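You operate a simulated robot arm through the tools that you are given. There is no shell and no other tool. Be economical: measure what you need, move in short steps, check, and stop when the job is done.

Carry out the task below with a simulated robot arm. There is one attempt and no reset: what you move stays moved.

## Task
Dry the wet green mug in the dryer; switch it off when its light goes out.
Fine: the mug stays in the shut drawer. Set down upright: what you pick out.

Only the result counts: the job must be done as asked and must still hold three seconds after the hand-in. Knocking over, shifting, dropping, spilling or breaking anything else fails it.

## Robot
A 7-joint arm with a two-finger parallel gripper on a trunk, on a base that drives. Base frame: it is fixed to the floor where the robot stands at the start and does not move with it; the origin is under the middle of the robot, x ahead of it, y to its left, z up. Readings come in mm, rad, newtons and seconds.
With the tool pointing down near the work surface it reaches from about 380 to 880 mm from the robot's upright axis, wherever it stands. Its first joint turns from -2.897 to 2.897 rad. Places, roughly: blue mug [1500, 0, 1250]; dryer drawer [900, -100, 700]; dryer key [1100, -100, 900]; dryer light [1000, -200, 900]; dryer switch [1100, -100, 900]; inside of the dryer drawer [900, -100, 600]; mug dryer [1000, -100, 700]. Payload 3.43 kg.
The tool frame sits at the grasp point between the pads (the TCP): z along the fingers, y along the line on which they close. The tips reach 34 mm beyond it. The gripper opens to 128 mm. The fingers are 24 mm wide and 12 mm thick; the gripper's body (48 by 130 mm) begins 96 mm behind the TCP.
Orientation is told as [roll, pitch, yaw] about the base's x, y, z axes, in that order, counted from this pose: with the fingers straight down and closing along the base's y, the tool's x points along the base's -x, its y along +y and its z along -z.

## Interface
- The arm moves only by the tool step_arm. Its argument "increments" is a list of rows, each an object of numbers (a shift or turn left out is 0, a gripper value left out holds the last): "dx", "dy", "dz": the shift along the tool's x, y, z in mm; "ax", "ay", "az": the turn, a rotation vector about the tool's x, y, z in rad. In form: [{"dx": .., "dy": .., "dz": .., "ax": .., "ay": .., "az": ..}, ...]. A call has 1 to 12 rows; each row is the pose to reach, as a shift and turn from the pose commanded when the call began, along the tool's axes at that moment. "fingers" is the finger opening in mm, from 0 to 128, set as the call begins (left out, the last holds). Each row takes 0.2 s and may step no farther than 50 mm and 0.15 rad from the row before; otherwise, or with a gripper value out of range, the whole call is refused. A pose out of reach is approached as far as the arm can. The call stops where the force on the tool passes 40 N (or 10 N more than at its start, if that is more) or the arm is blocked; 0.2 s more then pass. The fingers move at their own pace (about 153 mm/s each) and stop on an object; they squeeze with about 33 N. The grip force told is the motor's: it shows also when the fingers shut on nothing. Time passes only in rows, and 0.2 s behind the last, so rows that repeat a pose let the fingers close. The reply holds the time, the measured pose of the TCP, the force on the tool along the base axes, the opening and the grip force, in the units named above and with some noise, with the torque about the TCP (base axes, N m) and any sound that the robot's microphone picked up.
- Cameras (640 x 400 px; columns grow to the right, rows downward): "scene" is now at [190.8, -12.6, 1559.4]; the picture's right is [-0.12, -0.99, 0.00], its down [-0.77, 0.09, -0.63] and it looks along [0.62, -0.07, -0.78] (base axes); focal length 277 px, centre (320, 200). "wrist" rides on the gripper at [76, -11, -160] in the tool frame; the picture's right is [0.15, 0.99, 0.00], its down [-0.88, 0.13, -0.46] and it looks along [-0.45, 0.07, 0.89] (tool axes); focal length 234 px, centre (320, 200). There is no depth. A picture from a camera that has moved, and an enlarged one, comes with that camera's place and axes in the base frame and with its lens. The place of the scene camera against the robot may be out by one fixed shift of up to 25 mm in any direction.
- grab_frame(camera): a new picture of that camera. No time passes.
- steer(legs): drives the robot by 1 to 6 legs, each [ahead, turn to the left] in mm and rad, along the robot's own axes; the way and the turn of a leg run together, so that a leg with both is an arc; at most 1500 mm and 3.142 rad a leg. The arm and the cameras ride along, it lands a little off, and it stops where it bumps. It gives what a move gives.
- pan_tilt(pan, tilt): turns the head with the scene camera to pan (to the left, within 2.304 rad either way) and tilt (down, from -0.506 to 1.204), counted from straight ahead of the robot. It gives what a move gives.
- enlarge(camera, box): a new picture of the part [left, top, right, bottom] of that camera's present view, enlarged. No time passes.
- job_done(): hands the job in; it is judged then, once.

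Work in short steps. Places have to be worked out from the pictures, the camera data and where the tool is seen: move nearer, look again, correct. Check each grasp and each placing, and mend what went wrong. You have 120 turns and 82 pictures in all, those below and enlarged ones among them. Open the gripper and draw the arm clear of the work before you hand the job in, unless the task says otherwise; then end with one line.

The tools are called after "Emit:" as a command line: name --argument value ..., lists and objects as JSON in quotes. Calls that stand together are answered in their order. step_arm: Moves the arm, as the interface text tells. Its arguments: {"type":"object","properties":{"increments":{"type":"array","items":{"type":"object","properties":{"dx":{"type":"number"},"dy":{"type":"number"},"dz":{"type":"number"},"ax":{"type":"number"},"ay":{"type":"number"},"az":{"type":"number"}}}},"fingers":{"type":"number"}},"required":["increments"]} The other tools are called the same way: steer (legs) drives the base; pan_tilt (pan, tilt) turns the head that bears the scene camera; grab_frame (camera) takes a picture; enlarge (camera, box) takes an enlarged picture of a part of a camera's view; job_done () hands the job in.

At the start:

```text
time: 0.0
tcp_pos: [461.5, 96.0, 1286.7]
tcp_rot: [-0.001, 0.001, 0.002]
contact_force: [-0.1, 0.6, 0.3]
wrist_torque: [-0.01, 0.02, 0.02]
opening: 127.8
grasp_force: 0.0
robot x, y, heading: [-2.8, -1.1, -0.001]
head pan, tilt: [-0.117, 0.894]
```

scene: 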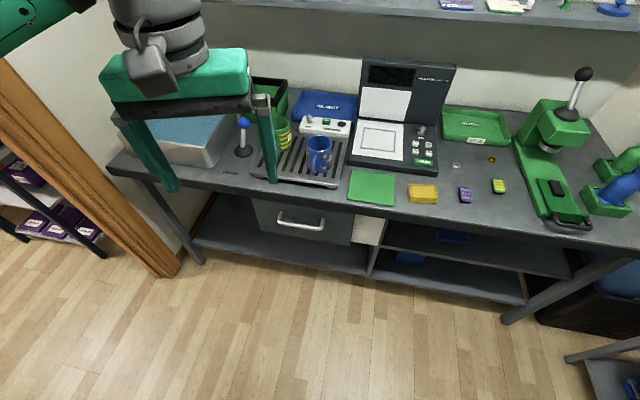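
wrist: 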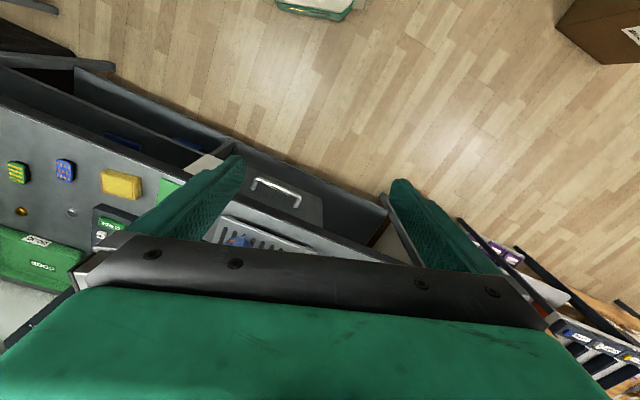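

The scene shows a bench with a mug rack/dryer area and a drawer beneath. I enlarge the dryer area to see it better.

Emit:
enlarge --camera "scene" --box '[220, 60, 460, 260]'

Emit:
pan_tilt --pan -0.1 --tilt 0.35

Emit:
grab_frame --camera "scene"

```text
2.00 times, centred on (340, 160) of scene
camera zoom: at [190.8, -12.6, 1559.4], right [-0.12, -0.99, 0.0], down [-0.77, 0.09, -0.63], along [0.62, -0.07, -0.78], focal length 554 px, centre (280, 280)
```

zoom: 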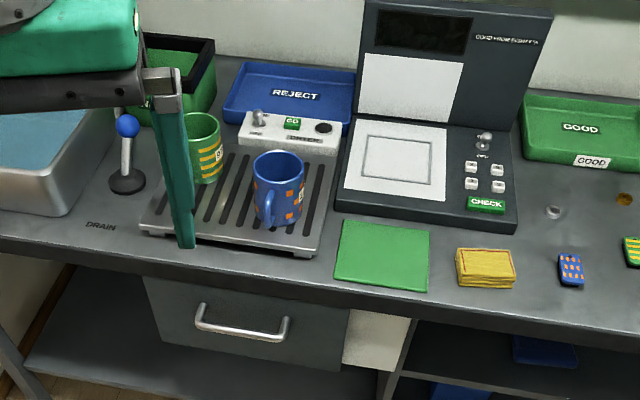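

```text
time: 1.0
tcp_pos: [462.1, 95.9, 1284.2]
tcp_rot: [0.001, 0.0, 0.001]
contact_force: [0.4, 0.3, 0.8]
wrist_torque: [0.01, -0.02, -0.01]
opening: 127.9
grasp_force: 0.0
robot x, y, heading: [-1.3, -1.5, -0.0]
head pan, tilt: [-0.099, 0.351]
```

```text
78 pictures are left
camera scene: at [208.1, -13.0, 1606.3], right [-0.1, -1.0, 0.0], down [-0.34, 0.03, -0.94], along [0.93, -0.09, -0.34], focal length 277 px, centre (320, 200)
```

scene: 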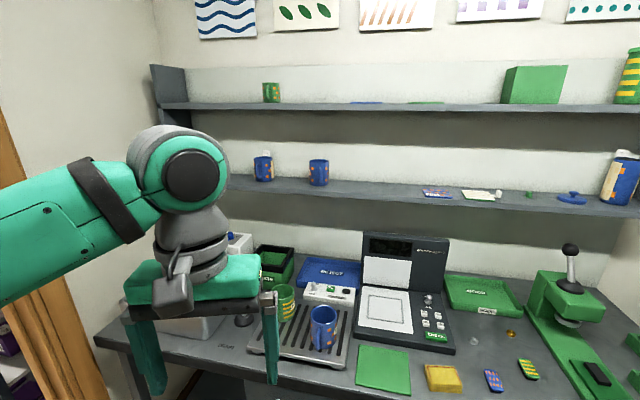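

A green mug and a blue mug stand on the drain grid, and there are two blue mugs and maybe a green one on the shelves. The arm blocks part of the view, so I move it left and zoom in.

Emit:
step_arm --increments '[{"dy": 50}, {"dy": 100}, {"dy": 150}, {"dy": 200}, {"dy": 250}]'

Emit:
pan_tilt --pan -0.05 --tilt 0.6

Emit:
enlarge --camera "scene" --box '[240, 120, 400, 220]'

Emit:
grab_frame --camera "scene"

```text
time: 2.2
tcp_pos: [462.7, 346.7, 1284.2]
tcp_rot: [-0.001, 0.001, -0.002]
contact_force: [-0.2, -0.8, 0.5]
wrist_torque: [0.03, 0.04, -0.01]
opening: 127.9
grasp_force: 0.0
robot x, y, heading: [2.0, 0.0, -0.004]
head pan, tilt: [-0.099, 0.351]
```

```text
time: 2.9
tcp_pos: [463.0, 345.4, 1285.9]
tcp_rot: [0.001, 0.0, 0.0]
contact_force: [-0.7, -0.6, -0.1]
wrist_torque: [0.01, -0.02, -0.02]
opening: 128.4
grasp_force: 0.2
robot x, y, heading: [2.1, 1.4, 0.005]
head pan, tilt: [-0.051, 0.6]
```

```text
4.00 times, centred on (320, 170) of scene
camera zoom: at [203.8, -8.2, 1583.7], right [-0.05, -1.0, 0.0], down [-0.56, 0.03, -0.83], along [0.82, -0.04, -0.56], focal length 1108 px, centre (320, 320)
```

zoom: 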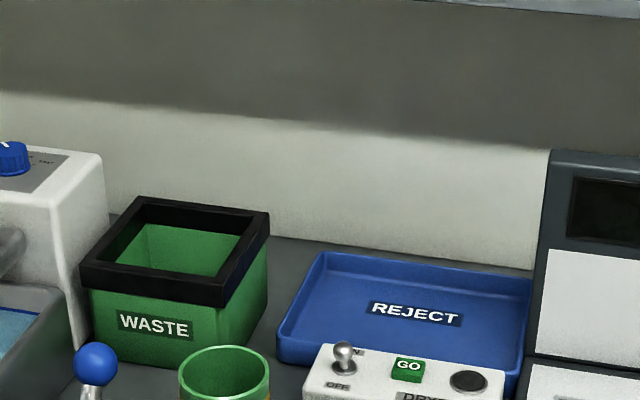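

```text
76 pictures are left
camera scene: at [203.8, -8.2, 1583.7], right [-0.05, -1.0, 0.0], down [-0.56, 0.03, -0.83], along [0.82, -0.04, -0.56], focal length 277 px, centre (320, 200)
```

scene: 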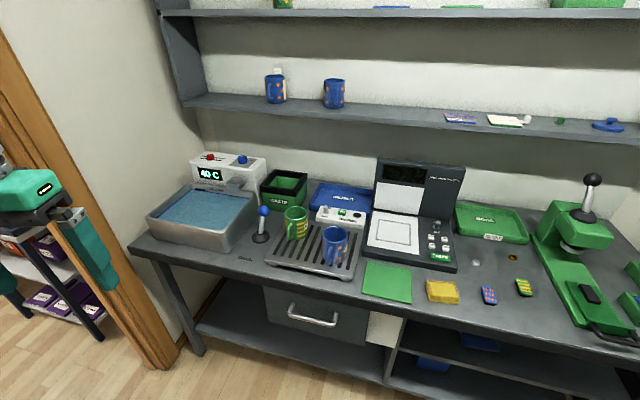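

Panel: toggle switch, GO key, dark round light, labelled DRYER. I zoom in on the rack with the mugs, the drawer, and the shelves.

Emit:
enlarge --camera "scene" --box '[252, 195, 382, 280]'

Emit:
enlarge --camera "scene" --box '[240, 250, 400, 350]'

Emit:
pan_tilt --pan -0.05 --tilt 0.2

Emit:
enlarge --camera "scene" --box '[200, 80, 440, 230]'

```text
4.71 times, centred on (317, 238) of scene
camera zoom: at [203.8, -8.2, 1583.7], right [-0.05, -1.0, 0.0], down [-0.56, 0.03, -0.83], along [0.82, -0.04, -0.56], focal length 1304 px, centre (334, 24)
```

zoom: 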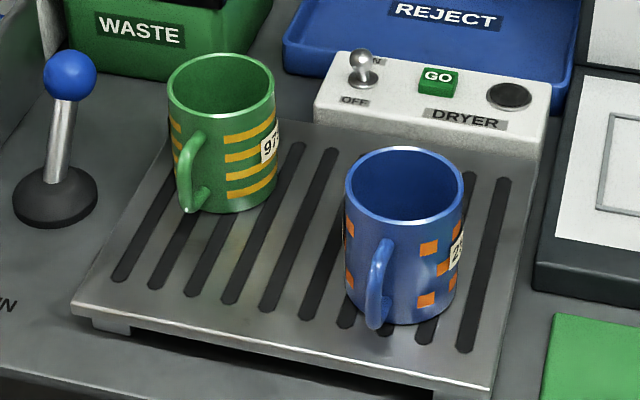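

```text
4.00 times, centred on (320, 300) of scene
camera zoom: at [203.8, -8.2, 1583.7], right [-0.05, -1.0, 0.0], down [-0.56, 0.03, -0.83], along [0.82, -0.04, -0.56], focal length 1108 px, centre (320, -200)
```

zoom: 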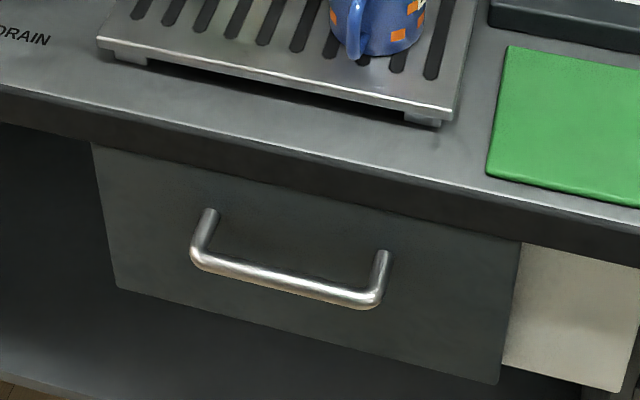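

```text
time: 3.8
tcp_pos: [462.4, 346.7, 1285.1]
tcp_rot: [0.0, 0.0, 0.0]
contact_force: [0.4, 0.3, -0.4]
wrist_torque: [0.03, 0.04, 0.03]
opening: 128.1
grasp_force: 0.1
robot x, y, heading: [4.6, -3.5, 0.002]
head pan, tilt: [-0.051, 0.201]
```

```text
2.67 times, centred on (320, 155) of scene
camera zoom: at [208.5, -8.5, 1620.3], right [-0.05, -1.0, 0.0], down [-0.2, 0.01, -0.98], along [0.98, -0.05, -0.2], focal length 739 px, centre (320, 320)
```

zoom: 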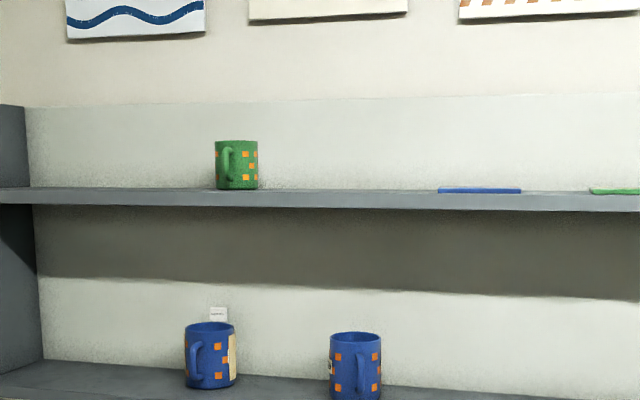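

The wet green mug (97.) is on the drain grid next to a blue mug; the drawer is below with a horizontal bar handle. I bring the tool in front of the drawer, tilting it forward, to locate the handle with the wrist camera.

Emit:
step_arm --increments '[{"dy": -33, "dz": 32, "ay": -0.14}, {"dy": -66, "dz": 64, "ay": -0.28}, {"dy": -99, "dz": 96, "ay": -0.42}, {"dy": -132, "dz": 128, "ay": -0.56}, {"dy": -165, "dz": 160, "ay": -0.7}, {"dy": -198, "dz": 192, "ay": -0.84}, {"dy": -231, "dz": 224, "ay": -0.98}, {"dy": -264, "dz": 256, "ay": -1.12}, {"dy": -297, "dz": 288, "ay": -1.26}, {"dy": -330, "dz": 320, "ay": -1.4}, {"dy": -356, "dz": 350, "ay": -1.54}, {"dy": -356, "dz": 385, "ay": -1.57}]'

Emit:
grab_frame --camera "wrist"

```text
time: 6.4
tcp_pos: [464.2, 113.7, 952.5]
tcp_rot: [-1.109, -1.528, 1.095]
contact_force: [0.7, -0.7, 0.4]
wrist_torque: [-0.03, 0.0, -0.01]
opening: 128.0
grasp_force: 0.1
out of reach, approached as far as the arm can: row 5, 6, 7, 8, 9, 10, 11, 12
robot x, y, heading: [-0.3, -4.0, -0.002]
head pan, tilt: [-0.051, 0.201]
```

```text
72 pictures are left
camera wrist: at [303.0, 101.4, 881.7], right [0.01, 0.98, -0.18], down [-0.44, 0.17, 0.88], along [0.9, 0.07, 0.43], focal length 234 px, centre (320, 200)
```

wrist: 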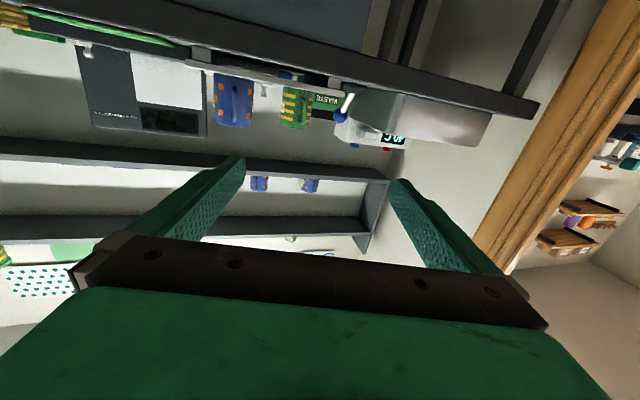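

The arm is too cramped so near the body. I drive back 250 mm and move the tool forward and lower from there.

Emit:
steer --legs '[[-250, 0]]'

Emit:
step_arm --increments '[{"dz": 40}, {"dz": 80}, {"dz": 120}, {"dz": 160}]'

```text
time: 8.2
tcp_pos: [212.2, 113.0, 953.6]
tcp_rot: [-1.071, -1.528, 1.054]
contact_force: [0.6, -0.3, 0.1]
wrist_torque: [0.04, 0.0, -0.01]
opening: 128.1
grasp_force: 0.0
robot x, y, heading: [-250.4, -1.1, -0.001]
head pan, tilt: [-0.051, 0.201]
```

```text
time: 9.2
tcp_pos: [351.0, 116.7, 964.5]
tcp_rot: [-1.124, -1.521, 1.092]
contact_force: [-0.1, 0.3, -0.4]
wrist_torque: [-0.03, 0.01, 0.04]
opening: 128.1
grasp_force: 0.0
out of reach, approached as far as the arm can: row 2, 3, 4
robot x, y, heading: [-252.8, -1.2, -0.002]
head pan, tilt: [-0.051, 0.201]
```

I turn the gripper a quarter about its axis so the fingers close vertically, checking the reach.

Emit:
step_arm --increments '[{"az": 0.15}, {"az": 0.3}, {"az": 0.45}, {"az": 0.6}, {"az": 0.75}, {"az": 0.9}, {"az": 1.05}, {"az": 1.2}, {"az": 1.35}, {"az": 1.5}]'

Emit:
grab_frame --camera "wrist"

```text
time: 11.4
tcp_pos: [388.6, 115.9, 1209.7]
tcp_rot: [1.354, -0.162, -1.549]
contact_force: [-0.3, 1.2, 0.8]
wrist_torque: [-0.02, 0.01, -0.04]
opening: 128.0
grasp_force: 0.1
out of reach, approached as far as the arm can: row 1, 2, 3, 4, 5, 6, 7, 8, 9, 10
robot x, y, heading: [-255.1, 1.9, -0.001]
head pan, tilt: [-0.051, 0.201]
```

```text
71 pictures are left
camera wrist: at [227.6, 191.9, 1219.9], right [0.21, 0.31, 0.93], down [-0.4, -0.84, 0.37], along [0.89, -0.45, -0.05], focal length 234 px, centre (320, 200)
```

wrist: 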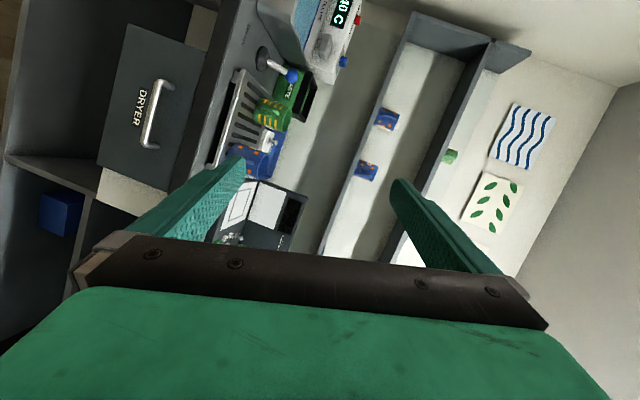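

The gripper is now near the wanted attitude, but stayed high. I lower it with a moderate downward tilt (~30°), towards the front of the drawer.

Emit:
step_arm --fingers 60 --increments '[{"dx": -6, "dy": -40, "dz": 15, "ax": 0.03, "az": 0.017}, {"dx": -12, "dy": -80, "dz": 30, "ax": 0.06, "az": 0.034}, {"dx": -18, "dy": -120, "dz": 45, "ax": 0.09, "az": 0.05}, {"dx": -24, "dy": -160, "dz": 60, "ax": 0.12, "az": 0.07}, {"dx": -30, "dy": -200, "dz": 75, "ax": 0.15, "az": 0.085}, {"dx": -36, "dy": -240, "dz": 90, "ax": 0.18, "az": 0.1}, {"dx": -42, "dy": -280, "dz": 105, "ax": 0.21, "az": 0.12}, {"dx": -48, "dy": -320, "dz": 120, "ax": 0.24, "az": 0.135}, {"dx": -54, "dy": -360, "dz": 135, "ax": 0.27, "az": 0.15}, {"dx": -58, "dy": -403, "dz": 149, "ax": 0.3, "az": 0.17}]'

Emit:
grab_frame --camera "wrist"

```text
time: 13.8
tcp_pos: [468.4, 153.8, 852.7]
tcp_rot: [0.991, 0.039, -1.175]
contact_force: [0.3, -0.5, 0.7]
wrist_torque: [0.02, 0.0, 0.02]
opening: 60.2
grasp_force: 0.1
out of reach, approached as far as the arm can: row 1, 2, 3, 4, 5, 6, 7, 8, 9, 10
robot x, y, heading: [-250.1, -0.8, -0.004]
head pan, tilt: [-0.051, 0.201]
stopped in row 10: the arm was blocked; the commanded pose is now the measured one
```

```text
70 pictures are left
camera wrist: at [310.6, 167.7, 934.6], right [0.46, 0.31, 0.83], down [0.06, -0.94, 0.32], along [0.89, -0.1, -0.45], focal length 234 px, centre (320, 200)
```

wrist: 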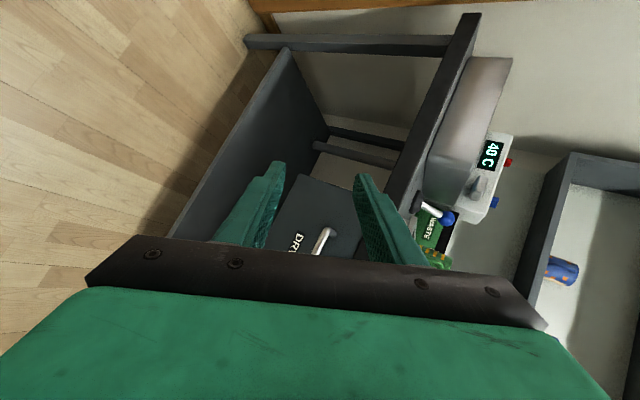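

The arm hits a joint limit with this roll. I'll untilt to straight-down and turn the gripper the other way.

Emit:
step_arm --increments '[{"dx": -19, "dy": 14, "dz": -19, "ax": 0.13}, {"dx": -38, "dy": 28, "dz": -38, "ax": 0.26}, {"dx": -57, "dy": 42, "dz": -57, "ax": 0.4}, {"dx": -76, "dy": 56, "dz": -76, "ax": 0.53}, {"dx": -95, "dy": 70, "dz": -95, "ax": 0.67}, {"dx": -114, "dy": 84, "dz": -114, "ax": 0.8}, {"dx": -131, "dy": 98, "dz": -133, "ax": 0.93}]'

```text
time: 15.4
tcp_pos: [432.4, 17.8, 929.0]
tcp_rot: [0.351, 0.034, -1.143]
contact_force: [0.3, 0.9, -0.7]
wrist_torque: [-0.02, -0.01, -0.01]
opening: 59.8
grasp_force: 0.0
out of reach, approached as far as the arm can: row 5, 6, 7
robot x, y, heading: [-251.4, -4.2, 0.0]
head pan, tilt: [-0.051, 0.201]
```

Emit:
step_arm --increments '[{"az": -0.14, "ax": 0.03}, {"az": -0.28, "ax": 0.06}, {"az": -0.42, "ax": 0.09}, {"az": -0.56, "ax": 0.12}, {"az": -0.7, "ax": 0.15}, {"az": -0.84, "ax": 0.15}, {"az": -0.98, "ax": 0.15}, {"az": -1.12, "ax": 0.15}]'

```text
time: 17.2
tcp_pos: [432.1, 18.0, 929.8]
tcp_rot: [0.064, -0.225, -0.042]
contact_force: [0.1, -0.8, 0.2]
wrist_torque: [-0.03, -0.04, 0.02]
opening: 59.9
grasp_force: 0.1
robot x, y, heading: [-252.8, 3.6, -0.008]
head pan, tilt: [-0.051, 0.201]
```

That is reachable. I continue the turn towards yaw +90°.

Emit:
step_arm --increments '[{"az": -0.14}, {"az": -0.28}, {"az": -0.42}, {"az": -0.56}, {"az": -0.7}, {"az": -0.84}, {"az": -0.98}, {"az": -1.12}, {"az": -1.26}, {"az": -1.4}, {"az": -1.54}, {"az": -1.6}]'

Emit:
grab_frame --camera "wrist"

```text
time: 19.8
tcp_pos: [431.2, 18.6, 928.8]
tcp_rot: [-0.228, -0.054, 1.572]
contact_force: [-1.2, -0.3, -0.1]
wrist_torque: [0.0, -0.02, 0.01]
opening: 59.7
grasp_force: 0.1
robot x, y, heading: [-250.1, 0.3, 0.001]
head pan, tilt: [-0.051, 0.201]
```

```text
69 pictures are left
camera wrist: at [406.0, -65.7, 1084.1], right [-0.96, -0.14, -0.23], down [-0.23, 0.86, 0.46], along [0.13, 0.5, -0.86], focal length 234 px, centre (320, 200)
```

wrist: 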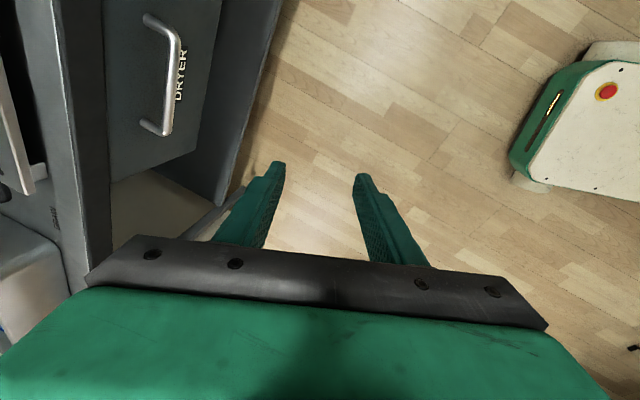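

This roll works fully. Triangulating the handle from two wrist views gives its bar at about (739, -16, 716). I tilt the tool forward and go to a pre-grasp point about 100 mm in front.

Emit:
step_arm --increments '[{"dx": 5, "dy": -20, "dz": 27, "ax": 0.125}, {"dx": 11, "dy": -40, "dz": 55, "ax": 0.25}, {"dx": 16, "dy": -60, "dz": 82, "ax": 0.375}, {"dx": 21, "dy": -81, "dz": 110, "ax": 0.5}, {"dx": 27, "dy": -101, "dz": 137, "ax": 0.625}, {"dx": 32, "dy": -121, "dz": 164, "ax": 0.75}, {"dx": 38, "dy": -141, "dz": 192, "ax": 0.875}, {"dx": 43, "dy": -162, "dz": 219, "ax": 1.0}]'

Emit:
grab_frame --camera "wrist"

```text
time: 21.6
tcp_pos: [569.4, -2.4, 810.0]
tcp_rot: [-0.892, -0.056, 1.569]
contact_force: [0.3, 0.0, 0.1]
wrist_torque: [-0.01, -0.01, -0.03]
opening: 60.0
grasp_force: 0.0
out of reach, approached as far as the arm can: row 6, 7, 8
robot x, y, heading: [-250.8, -3.5, -0.005]
head pan, tilt: [-0.051, 0.201]
```

```text
68 pictures are left
camera wrist: at [451.3, -84.5, 915.2], right [-0.62, -0.1, -0.78], down [-0.44, 0.87, 0.23], along [0.65, 0.48, -0.58], focal length 234 px, centre (320, 200)
```

wrist: 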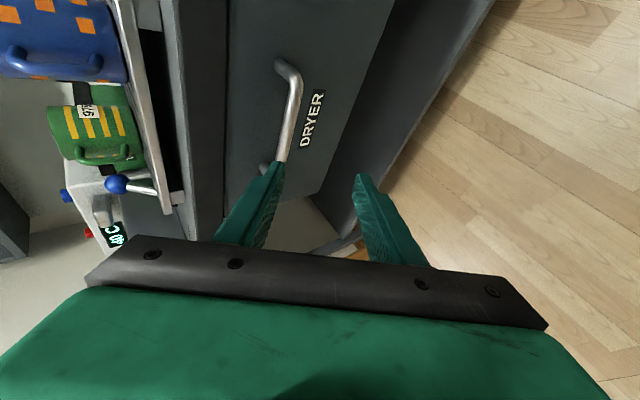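

The tilt limit is about 51°, which is enough. From three rays the bar is near (730, -23, 738). I first back the commanded tilt off slightly to see what pose the command holds.

Emit:
step_arm --fingers 36 --increments '[{"ax": 0}, {"ax": -0.05}]'

```text
time: 22.2
tcp_pos: [569.3, -2.3, 808.6]
tcp_rot: [-0.842, -0.057, 1.569]
contact_force: [-1.2, -0.2, 0.1]
wrist_torque: [0.01, -0.07, 0.03]
opening: 36.2
grasp_force: 0.1
robot x, y, heading: [-254.1, -4.6, -0.001]
head pan, tilt: [-0.051, 0.201]
```

The command equals the reached pose. Now I move to about 75 mm short of the bar along the finger axis.

Emit:
step_arm --increments '[{"dx": 8, "dy": -18, "dz": 31}, {"dx": 16, "dy": -36, "dz": 62}, {"dx": 24, "dy": -55, "dz": 93}]'

Emit:
grab_frame --camera "wrist"

```text
time: 23.0
tcp_pos: [677.7, -26.8, 787.8]
tcp_rot: [-0.841, -0.056, 1.569]
contact_force: [-0.1, 0.1, -0.2]
wrist_torque: [0.06, -0.02, -0.01]
opening: 35.9
grasp_force: 0.0
robot x, y, heading: [-250.8, 0.5, -0.003]
head pan, tilt: [-0.051, 0.201]
```

```text
67 pictures are left
camera wrist: at [565.6, -109.1, 898.0], right [-0.66, -0.1, -0.74], down [-0.42, 0.87, 0.26], along [0.62, 0.48, -0.62], focal length 234 px, centre (320, 200)
```

wrist: 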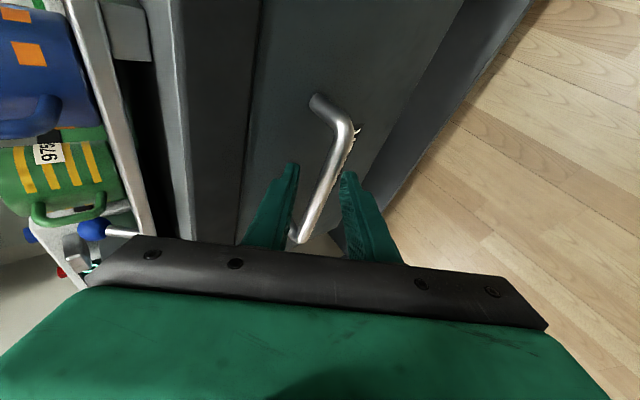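

The bar lies between the fingers but about 13 mm off-centre toward the lower finger. I shift by that and advance 40 mm.

Emit:
step_arm --increments '[{"dy": 13, "dz": 0}, {"dy": 13, "dz": 20}, {"dy": 13, "dz": 40}]'

Emit:
enlarge --camera "wrist" --box '[220, 80, 420, 260]'

```text
time: 23.8
tcp_pos: [698.4, -24.6, 750.6]
tcp_rot: [-0.844, -0.056, 1.57]
contact_force: [0.4, 0.1, -0.2]
wrist_torque: [-0.05, 0.03, -0.03]
opening: 36.0
grasp_force: 0.0
robot x, y, heading: [-250.7, -0.3, -0.002]
head pan, tilt: [-0.051, 0.201]
```

```text
2.22 times, centred on (320, 170) of wrist
camera zoom: at [585.4, -106.1, 861.7], right [-0.66, -0.1, -0.75], down [-0.43, 0.87, 0.25], along [0.62, 0.49, -0.62], focal length 520 px, centre (320, 267)
```

zoom: 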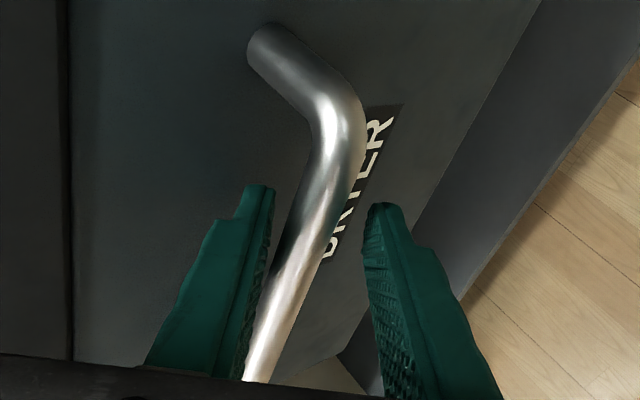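

The bar is now centred just beyond the tips. I advance 22 mm and close.

Emit:
step_arm --increments '[{"dz": 11}, {"dz": 22}]'

Emit:
step_arm --fingers 0 --increments '[{"dz": 0}, {"dz": 0}, {"dz": 0}]'

Emit:
enlarge --camera "wrist" --box '[220, 80, 420, 260]'

```text
time: 24.2
tcp_pos: [701.8, -24.8, 752.6]
tcp_rot: [-0.846, -0.054, 1.57]
contact_force: [-46.4, 3.7, 27.5]
wrist_torque: [-0.27, -0.99, -0.32]
opening: 30.2
grasp_force: 0.0
robot x, y, heading: [-253.3, -1.3, -0.002]
head pan, tilt: [-0.051, 0.201]
stopped in row 1: the force on the tool passed its limit at 76 N (the readings are from after the stop); the commanded pose is now the measured one
```

```text
time: 25.0
tcp_pos: [705.6, -23.8, 754.6]
tcp_rot: [-0.853, -0.055, 1.569]
contact_force: [1.8, 2.2, 42.7]
wrist_torque: [1.01, -0.4, -0.89]
opening: 19.6
grasp_force: 45.5
robot x, y, heading: [-253.0, 2.6, -0.005]
head pan, tilt: [-0.051, 0.201]
```

```text
2.22 times, centred on (320, 170) of wrist
camera zoom: at [591.1, -106.0, 864.7], right [-0.65, -0.1, -0.75], down [-0.43, 0.87, 0.25], along [0.63, 0.48, -0.61], focal length 520 px, centre (320, 267)
```

zoom: 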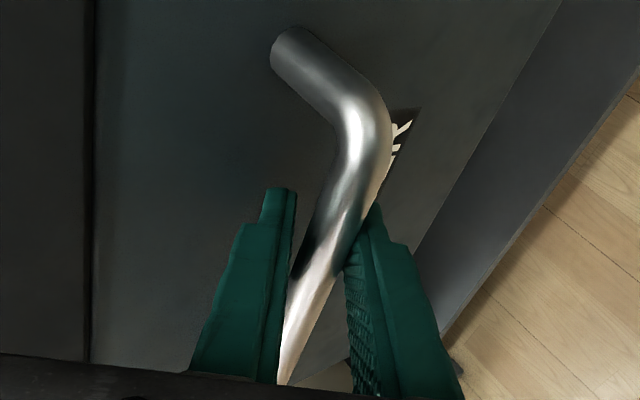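

The fingers grip the bar (opening 19.6, force 45 N). There is some vertical load, so I pull gently toward the robot with a slight rise.

Emit:
step_arm --increments '[{"dy": -3, "dz": -3}, {"dy": 3, "dz": -10}, {"dy": 10, "dz": -18}, {"dy": 17, "dz": -25}]'

Emit:
grab_frame --camera "wrist"

```text
time: 26.0
tcp_pos: [674.6, -14.0, 755.6]
tcp_rot: [-0.848, -0.061, 1.583]
contact_force: [13.6, 42.8, 17.8]
wrist_torque: [1.05, -0.35, -0.41]
opening: 19.8
grasp_force: 44.8
robot x, y, heading: [-250.2, -1.1, -0.001]
head pan, tilt: [-0.051, 0.201]
```

```text
64 pictures are left
camera wrist: at [562.1, -98.9, 864.7], right [-0.65, -0.11, -0.75], down [-0.44, 0.86, 0.26], along [0.62, 0.5, -0.61], focal length 234 px, centre (320, 200)
```

wrist: 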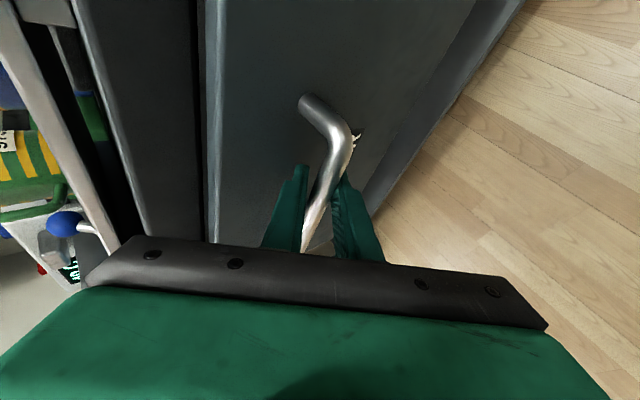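

The drawer is opening. The bench is turned about 20° (outward normal ≈ (-0.94, 0.34)), so I pull along that direction.

Emit:
step_arm --increments '[{"dx": -12}, {"dx": -19, "dy": 13, "dz": -14}, {"dx": -26, "dy": 26, "dz": -28}, {"dx": -33, "dy": 39, "dz": -41}, {"dx": -39, "dy": 51, "dz": -55}, {"dx": -46, "dy": 64, "dz": -69}, {"dx": -53, "dy": 77, "dz": -83}]'

Emit:
pan_tilt --pan 0.0 --tilt 0.6

Emit:
grab_frame --camera "scene"

```text
time: 27.6
tcp_pos: [557.6, 23.1, 755.1]
tcp_rot: [-0.841, -0.051, 1.564]
contact_force: [-6.4, -23.2, 15.8]
wrist_torque: [1.16, -0.29, -0.86]
opening: 19.9
grasp_force: 44.9
robot x, y, heading: [-251.0, 1.4, -0.0]
head pan, tilt: [-0.051, 0.201]
```

```text
time: 28.4
tcp_pos: [556.9, 23.3, 755.0]
tcp_rot: [-0.842, -0.051, 1.562]
contact_force: [-11.2, -35.2, 7.2]
wrist_torque: [0.83, -0.27, -0.97]
opening: 19.7
grasp_force: 44.4
robot x, y, heading: [-256.1, 0.8, -0.005]
head pan, tilt: [0.0, 0.6]
```

```text
63 pictures are left
camera scene: at [-48.5, -5.4, 1583.8], right [0.0, -1.0, 0.0], down [-0.56, 0.0, -0.83], along [0.83, 0.0, -0.56], focal length 277 px, centre (320, 200)
```

scene: 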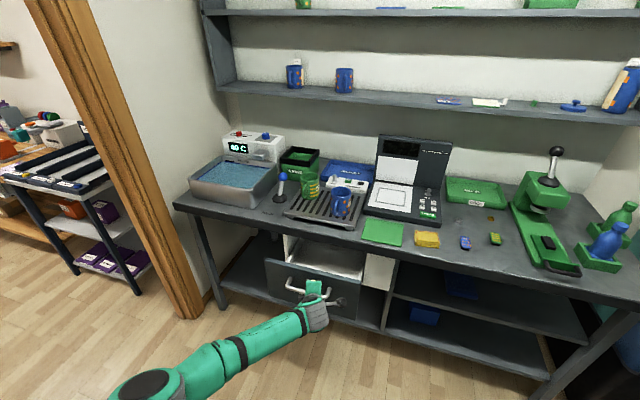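

The drawer slid about 155 mm along (-0.953, 0.302). I zoom into the drawer interior.

Emit:
enlarge --camera "scene" --box '[250, 220, 400, 320]'

```text
4.00 times, centred on (325, 270) of scene
camera zoom: at [-48.5, -5.4, 1583.8], right [0.0, -1.0, 0.0], down [-0.56, 0.0, -0.83], along [0.83, 0.0, -0.56], focal length 1108 px, centre (300, -80)
```

zoom: 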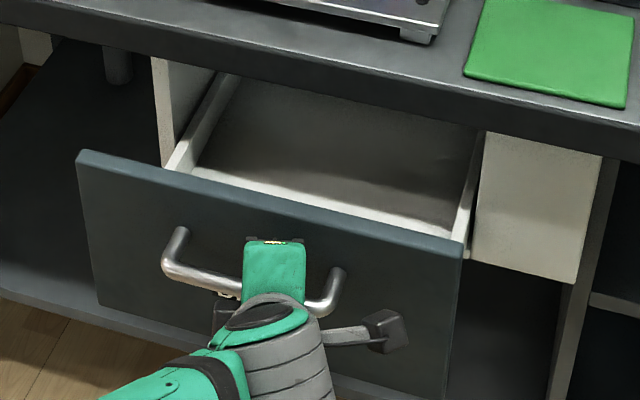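

The drawer looks empty. I pull it another 70 mm out.

Emit:
step_arm --increments '[{"dx": 8}, {"dx": 2, "dy": 11, "dz": -12}, {"dx": -3, "dy": 23, "dz": -24}, {"dx": -8, "dy": 34, "dz": -37}, {"dx": -13, "dy": 45, "dz": -49}]'

Emit:
enlarge --camera "scene" --box '[250, 220, 400, 320]'

```text
time: 29.6
tcp_pos: [526.1, 44.8, 756.6]
tcp_rot: [-0.827, -0.049, 1.553]
contact_force: [-25.3, -23.9, -26.3]
wrist_torque: [1.44, 2.0, 0.77]
opening: 19.6
grasp_force: 46.1
out of reach, approached as far as the arm can: row 2, 3, 4, 5
robot x, y, heading: [-250.6, -2.6, -0.006]
head pan, tilt: [0.0, 0.6]
```

```text
4.00 times, centred on (325, 270) of scene
camera zoom: at [-46.9, -5.5, 1583.6], right [0.0, -1.0, 0.0], down [-0.57, 0.0, -0.82], along [0.82, 0.0, -0.57], focal length 1108 px, centre (300, -80)
```

zoom: 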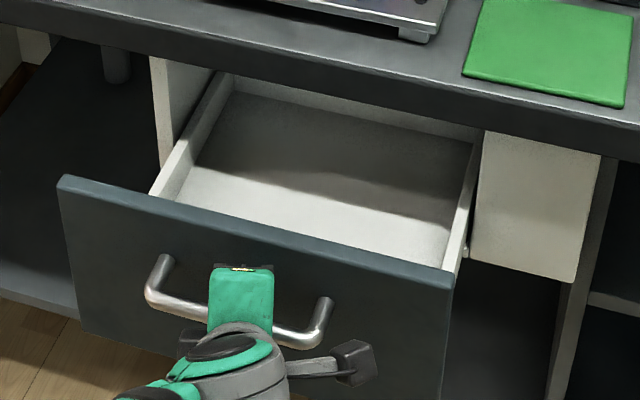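

The drawer is empty and about 190 mm open, enough for the mug. I release the bar and retreat along the finger axis, then up.

Emit:
step_arm --fingers 44 --increments '[{"dz": 0}, {"dz": 0}, {"dz": -25}, {"dz": -60}]'

Emit:
enlarge --camera "scene" --box '[250, 220, 400, 320]'

```text
time: 30.6
tcp_pos: [485.1, 68.0, 803.1]
tcp_rot: [-0.842, -0.053, 1.568]
contact_force: [0.6, -0.1, 1.3]
wrist_torque: [0.03, 0.01, -0.01]
opening: 44.2
grasp_force: 0.0
out of reach, approached as far as the arm can: row 3, 4
robot x, y, heading: [-251.9, 1.8, -0.001]
head pan, tilt: [0.0, 0.6]
```

```text
4.00 times, centred on (325, 270) of scene
camera zoom: at [-47.8, -4.5, 1583.6], right [0.0, -1.0, 0.0], down [-0.56, 0.0, -0.83], along [0.83, 0.0, -0.56], focal length 1108 px, centre (300, -80)
```

zoom: 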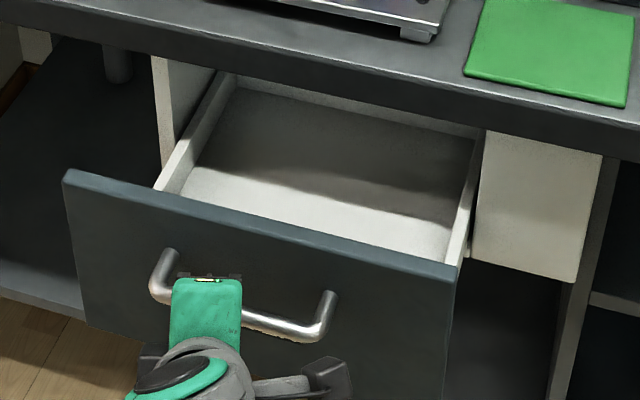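

Clear of the bar. I raise and retract the arm back to a high straight-down posture before driving.

Emit:
step_arm --increments '[{"dx": 4, "dy": -14, "dz": -43}, {"dx": 8, "dy": -28, "dz": -86, "ax": -0.06}, {"dx": 12, "dy": -43, "dz": -130, "ax": -0.12}, {"dx": 16, "dy": -57, "dz": -173, "ax": -0.2}, {"dx": 20, "dy": -71, "dz": -216, "ax": -0.28}, {"dx": 24, "dy": -85, "dz": -260, "ax": -0.37}, {"dx": 28, "dy": -100, "dz": -303, "ax": -0.46}, {"dx": 32, "dy": -114, "dz": -346, "ax": -0.55}, {"dx": 36, "dy": -128, "dz": -390, "ax": -0.64}, {"dx": 40, "dy": -142, "dz": -433, "ax": -0.73}, {"dx": 43, "dy": -157, "dz": -476, "ax": -0.8}, {"dx": 45, "dy": -171, "dz": -520, "ax": -0.84}]'

```text
time: 33.2
tcp_pos: [208.7, -1.6, 1274.6]
tcp_rot: [-0.004, -0.055, 1.568]
contact_force: [1.0, 0.4, 0.0]
wrist_torque: [-0.02, 0.04, 0.0]
opening: 43.9
grasp_force: 0.1
robot x, y, heading: [-250.7, -1.9, -0.001]
head pan, tilt: [0.0, 0.6]
```

Now I drive forward 430 mm and look at the mugs from above with both cameras.

Emit:
steer --legs '[[430, 0]]'

Emit:
pan_tilt --pan 0.0 --tilt 0.85

Emit:
grab_frame --camera "scene"

Emit:
grab_frame --camera "wrist"

```text
time: 35.9
tcp_pos: [637.2, -0.9, 1274.1]
tcp_rot: [-0.004, -0.054, 1.57]
contact_force: [-0.2, 0.6, 0.2]
wrist_torque: [-0.01, 0.02, 0.01]
opening: 44.1
grasp_force: 0.1
robot x, y, heading: [173.9, -2.2, 0.001]
head pan, tilt: [0.0, 0.6]
```

```text
time: 36.6
tcp_pos: [635.6, -4.1, 1273.7]
tcp_rot: [-0.005, -0.056, 1.569]
contact_force: [-0.7, -0.6, -0.7]
wrist_torque: [-0.03, -0.02, -0.03]
opening: 44.1
grasp_force: 0.1
robot x, y, heading: [174.0, -2.2, -0.006]
head pan, tilt: [0.0, 0.85]
```

```text
59 pictures are left
camera scene: at [369.4, -5.5, 1562.8], right [0.0, -1.0, 0.0], down [-0.75, 0.0, -0.66], along [0.66, 0.0, -0.75], focal length 277 px, centre (320, 200)
```

scene: 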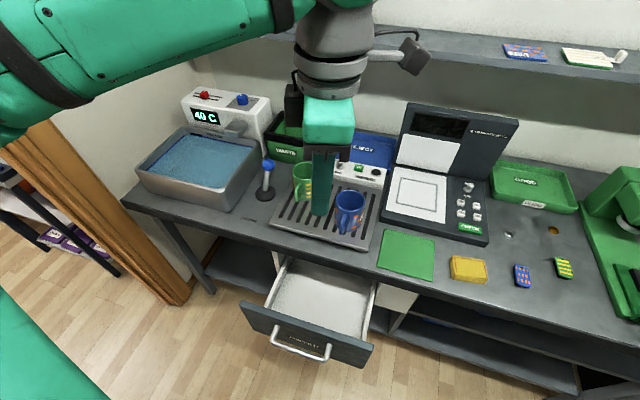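

```text
58 pictures are left
camera wrist: at [646.2, -87.4, 1430.1], right [-0.99, -0.14, -0.01], down [-0.13, 0.85, 0.5], along [-0.06, 0.5, -0.86], focal length 234 px, centre (320, 200)
```

wrist: 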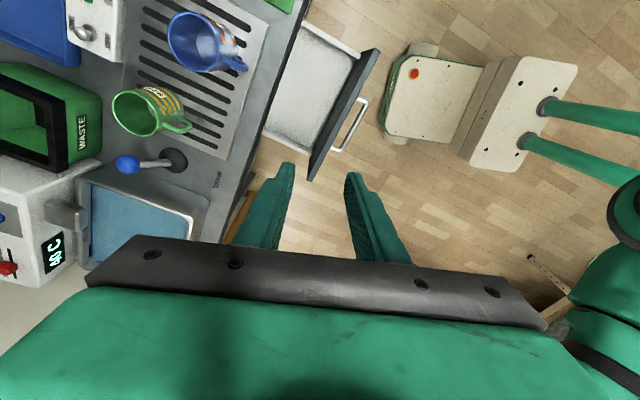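

The wrist view shows the green mug with its handle pointing roughly toward -x. I estimate its rim at about (960–990, 35–45, ~980). I turn the gripper so it closes along y and hover well above it to measure.

Emit:
step_arm --increments '[{"dx": -4, "dy": -32, "dz": 0, "az": 0.15}, {"dx": -8, "dy": -64, "dz": 10, "az": 0.3}, {"dx": -12, "dy": -96, "dz": 20, "az": 0.45}, {"dx": -16, "dy": -128, "dz": 30, "az": 0.6}, {"dx": -20, "dy": -160, "dz": 40, "az": 0.75}, {"dx": -24, "dy": -192, "dz": 55, "az": 0.9}, {"dx": -28, "dy": -220, "dz": 70, "az": 1.05}, {"dx": -32, "dy": -245, "dz": 85, "az": 1.2}, {"dx": -36, "dy": -270, "dz": 100, "az": 1.35}, {"dx": -39, "dy": -290, "dz": 110, "az": 1.47}]'

Emit:
grab_frame --camera "wrist"

```text
time: 38.8
tcp_pos: [927.4, 41.5, 1169.2]
tcp_rot: [0.054, -0.011, 0.099]
contact_force: [-0.7, 0.2, -0.5]
wrist_torque: [-0.02, -0.01, -0.02]
opening: 44.0
grasp_force: 0.1
robot x, y, heading: [174.0, -4.0, -0.001]
head pan, tilt: [0.0, 0.85]
```

```text
57 pictures are left
camera wrist: at [851.4, 14.9, 1327.5], right [-0.24, 0.97, 0.05], down [0.86, 0.19, 0.47], along [0.45, 0.16, -0.88], focal length 234 px, centre (320, 200)
```

wrist: 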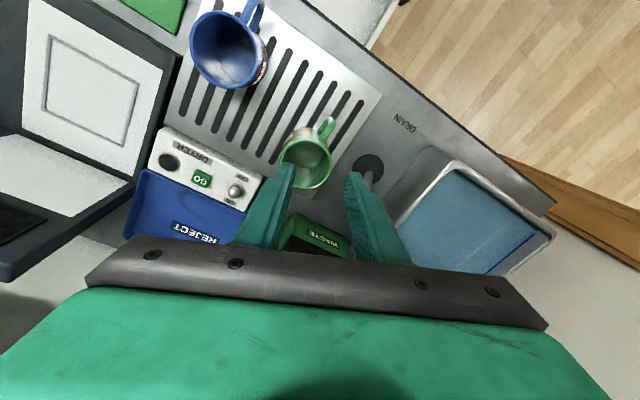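

The rim centre triangulates to about (959, 38, 995), with the handle pointing toward the bench front, so the fingers should close along the bench edge (yaw ≈ -0.31). I align, level, and descend to z≈1110 with the fingers open 100.

Emit:
step_arm --fingers 100 --increments '[{"dx": -10, "dy": -3, "dz": 20, "az": 0.14, "ax": 0.02}, {"dx": -20, "dy": -6, "dz": 40, "az": 0.28, "ax": 0.04}, {"dx": -31, "dy": -9.6, "dz": 59, "az": 0.406, "ax": 0.055}]'

Emit:
grab_frame --camera "wrist"

```text
time: 39.6
tcp_pos: [959.5, 39.6, 1110.3]
tcp_rot: [0.0, 0.002, -0.308]
contact_force: [-0.4, -0.5, -0.1]
wrist_torque: [-0.01, -0.01, -0.02]
opening: 100.0
grasp_force: 0.0
robot x, y, heading: [175.1, -0.3, -0.001]
head pan, tilt: [0.0, 0.85]
```

```text
56 pictures are left
camera wrist: at [883.3, 51.0, 1270.4], right [0.16, 0.99, 0.0], down [0.88, -0.14, 0.45], along [0.45, -0.07, -0.89], focal length 234 px, centre (320, 200)
```

wrist: 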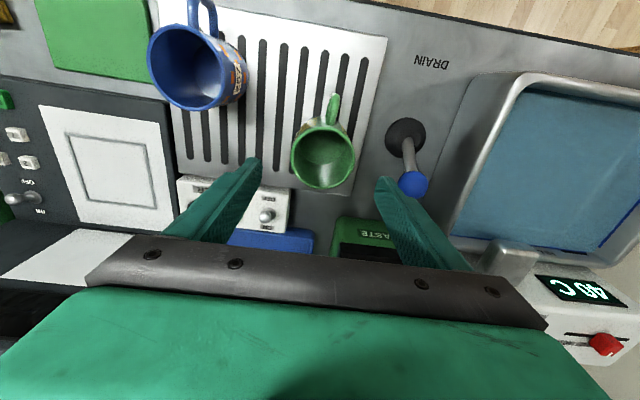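

Well aligned; small correction of 6 mm along the closing axis, then descend to just above the rim and check.

Emit:
step_arm --increments '[{"dx": -2, "dy": 6, "dz": 30}, {"dx": -2, "dy": 6, "dz": 60}, {"dx": -2, "dy": 6, "dz": 80}]'

Emit:
grab_frame --camera "wrist"

```text
time: 40.4
tcp_pos: [963.6, 42.0, 1028.4]
tcp_rot: [0.0, 0.0, -0.307]
contact_force: [-0.2, 0.1, -0.6]
wrist_torque: [-0.04, 0.0, -0.03]
opening: 100.1
grasp_force: 0.0
robot x, y, heading: [173.4, 0.1, -0.002]
head pan, tilt: [0.0, 0.85]
```

```text
55 pictures are left
camera wrist: at [886.9, 55.4, 1189.1], right [0.16, 0.99, 0.0], down [0.88, -0.14, 0.46], along [0.45, -0.07, -0.89], focal length 234 px, centre (320, 200)
```

wrist: 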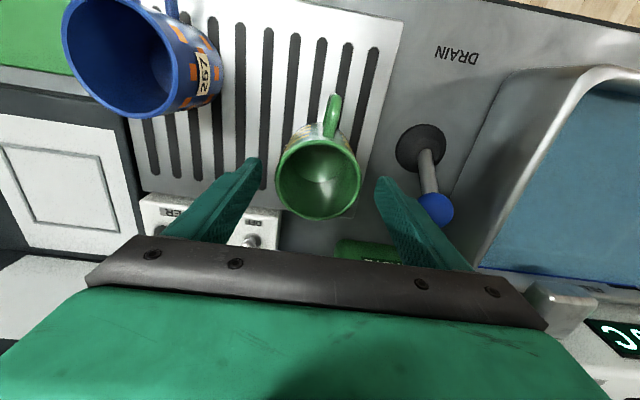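

Rim centre matches the TCP. I descend 72 mm and close on the mug.

Emit:
step_arm --increments '[{"dz": 25}, {"dz": 50}, {"dz": 72}]'

Emit:
step_arm --fingers 60 --increments '[{"dz": 0}, {"dz": 0}, {"dz": 0}]'

Emit:
grab_frame --camera "wrist"

```text
time: 41.2
tcp_pos: [962.9, 43.5, 957.3]
tcp_rot: [0.0, 0.001, -0.308]
contact_force: [-0.2, -1.0, -0.6]
wrist_torque: [0.01, 0.02, 0.0]
opening: 100.2
grasp_force: 0.2
robot x, y, heading: [176.8, -0.8, -0.005]
head pan, tilt: [0.0, 0.85]
```

```text
time: 42.0
tcp_pos: [962.1, 44.1, 955.7]
tcp_rot: [0.0, 0.002, -0.307]
contact_force: [-0.8, -0.2, -0.1]
wrist_torque: [-0.05, -0.02, -0.03]
opening: 79.3
grasp_force: 32.8
robot x, y, heading: [175.7, -2.5, -0.001]
head pan, tilt: [0.0, 0.85]
```

```text
54 pictures are left
camera wrist: at [886.1, 55.5, 1116.9], right [0.16, 0.99, 0.0], down [0.88, -0.14, 0.45], along [0.45, -0.07, -0.89], focal length 234 px, centre (320, 200)
```

wrist: 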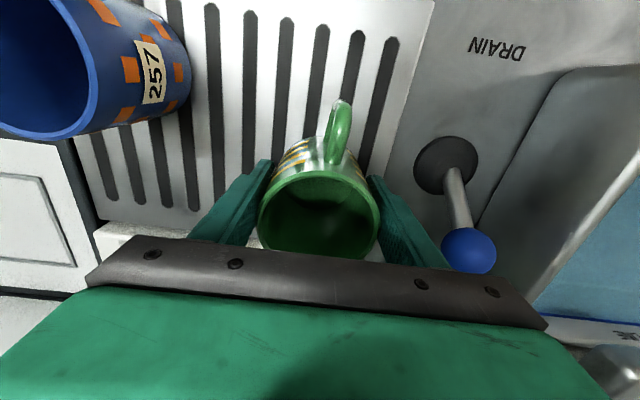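

Gripped (79.3 mm, 33 N). I lift 140 mm straight up and view the drawer.

Emit:
step_arm --increments '[{"dz": -20}, {"dz": -50}, {"dz": -80}, {"dz": -110}, {"dz": -140}]'

Emit:
grab_frame --camera "scene"

Emit:
grab_frame --camera "wrist"

```text
time: 43.2
tcp_pos: [962.7, 42.8, 1097.5]
tcp_rot: [0.0, 0.002, -0.306]
contact_force: [-1.2, 0.8, -3.3]
wrist_torque: [0.01, 0.04, 0.0]
opening: 79.2
grasp_force: 33.1
robot x, y, heading: [177.3, -5.2, -0.006]
head pan, tilt: [0.0, 0.85]
```

```text
53 pictures are left
camera scene: at [369.7, -5.5, 1562.7], right [0.0, -1.0, 0.0], down [-0.75, 0.0, -0.66], along [0.66, 0.0, -0.75], focal length 277 px, centre (320, 200)
```

scene: 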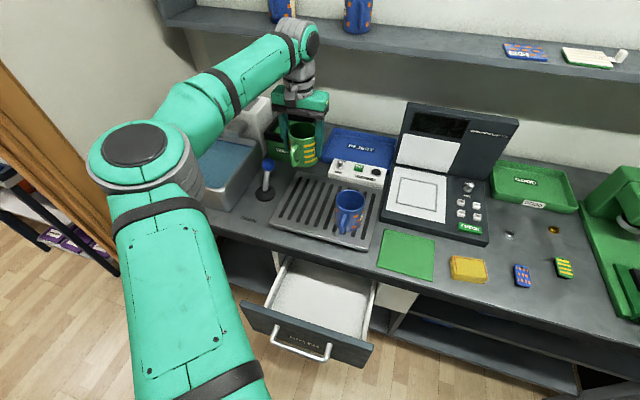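

```text
52 pictures are left
camera wrist: at [886.5, 55.2, 1257.2], right [0.16, 0.99, 0.0], down [0.88, -0.14, 0.45], along [0.45, -0.07, -0.89], focal length 234 px, centre (320, 200)
```

wrist: 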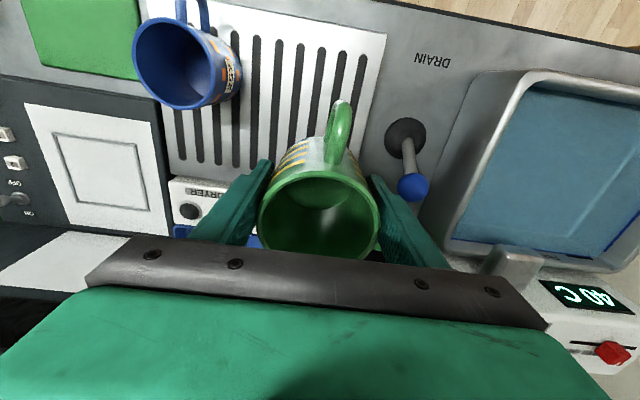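

The mug is held firmly. I carry it at height back over the open drawer to measure the drawer with the wrist camera.

Emit:
step_arm --increments '[{"dx": 42, "dy": -16}, {"dx": 84, "dy": -33}, {"dx": 126, "dy": -49}, {"dx": 168, "dy": -65}, {"dx": 210, "dy": -81}, {"dx": 252, "dy": -98}, {"dx": 292, "dy": -114}]'

Emit:
grab_frame --camera "wrist"

Emit:
grab_frame --camera "scene"

```text
time: 44.8
tcp_pos: [649.6, 23.5, 1096.9]
tcp_rot: [0.001, 0.001, -0.306]
contact_force: [-0.2, 0.4, -3.4]
wrist_torque: [0.0, 0.01, -0.03]
opening: 79.2
grasp_force: 33.0
robot x, y, heading: [177.9, -2.5, -0.004]
head pan, tilt: [0.0, 0.85]
```

```text
51 pictures are left
camera wrist: at [573.5, 35.3, 1257.9], right [0.16, 0.99, 0.0], down [0.88, -0.14, 0.45], along [0.45, -0.07, -0.89], focal length 234 px, centre (320, 200)
```

wrist: 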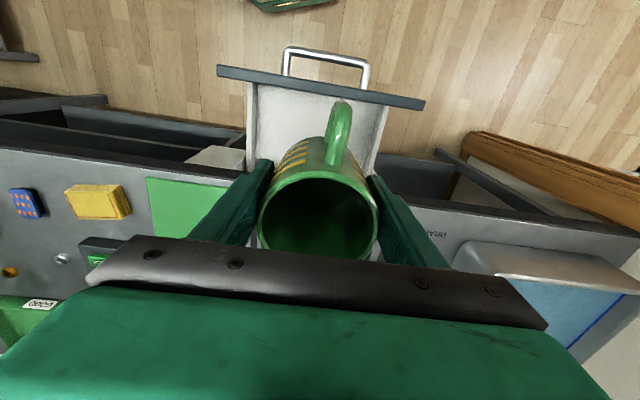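

```text
50 pictures are left
camera scene: at [369.7, -5.5, 1562.7], right [0.0, -1.0, 0.0], down [-0.75, 0.0, -0.66], along [0.66, 0.0, -0.75], focal length 277 px, centre (320, 200)
```

scene: 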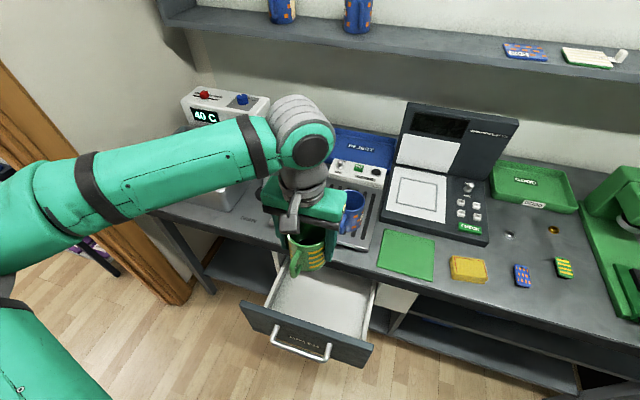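

The drawer is aligned with the tool; I judge its free centre at about (663, 11). I shift there and descend to z≈870, then check clearance.

Emit:
step_arm --increments '[{"dx": -16.6, "dy": -8, "dz": 35}, {"dx": -16.6, "dy": -8, "dz": 80}, {"dx": -16.6, "dy": -8, "dz": 125}, {"dx": -16.6, "dy": -8, "dz": 170}, {"dx": -16.6, "dy": -8, "dz": 215}]'

Emit:
grab_frame --camera "wrist"

Emit:
enlarge --camera "scene" --box '[220, 190, 420, 370]'

```text
time: 46.0
tcp_pos: [661.7, 10.4, 880.7]
tcp_rot: [0.001, 0.003, -0.307]
contact_force: [-0.3, -0.4, -3.7]
wrist_torque: [0.03, 0.02, 0.02]
opening: 79.2
grasp_force: 33.3
robot x, y, heading: [176.6, -3.3, -0.005]
head pan, tilt: [0.0, 0.85]
```

```text
49 pictures are left
camera wrist: at [586.2, 22.8, 1040.8], right [0.16, 0.99, 0.0], down [0.88, -0.14, 0.45], along [0.45, -0.07, -0.89], focal length 234 px, centre (320, 200)
```

wrist: 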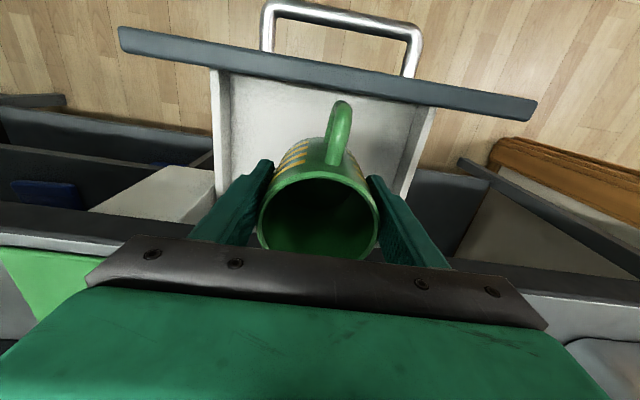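

```text
2.22 times, centred on (320, 280) of scene
camera zoom: at [369.4, -5.5, 1562.7], right [0.0, -1.0, 0.0], down [-0.75, 0.0, -0.66], along [0.66, 0.0, -0.75], focal length 616 px, centre (320, 22)
```

zoom: 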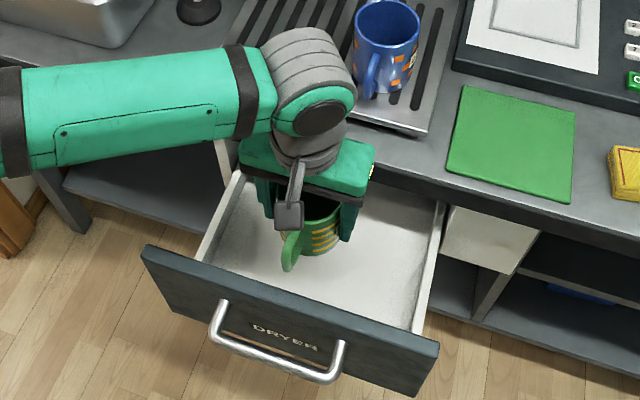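

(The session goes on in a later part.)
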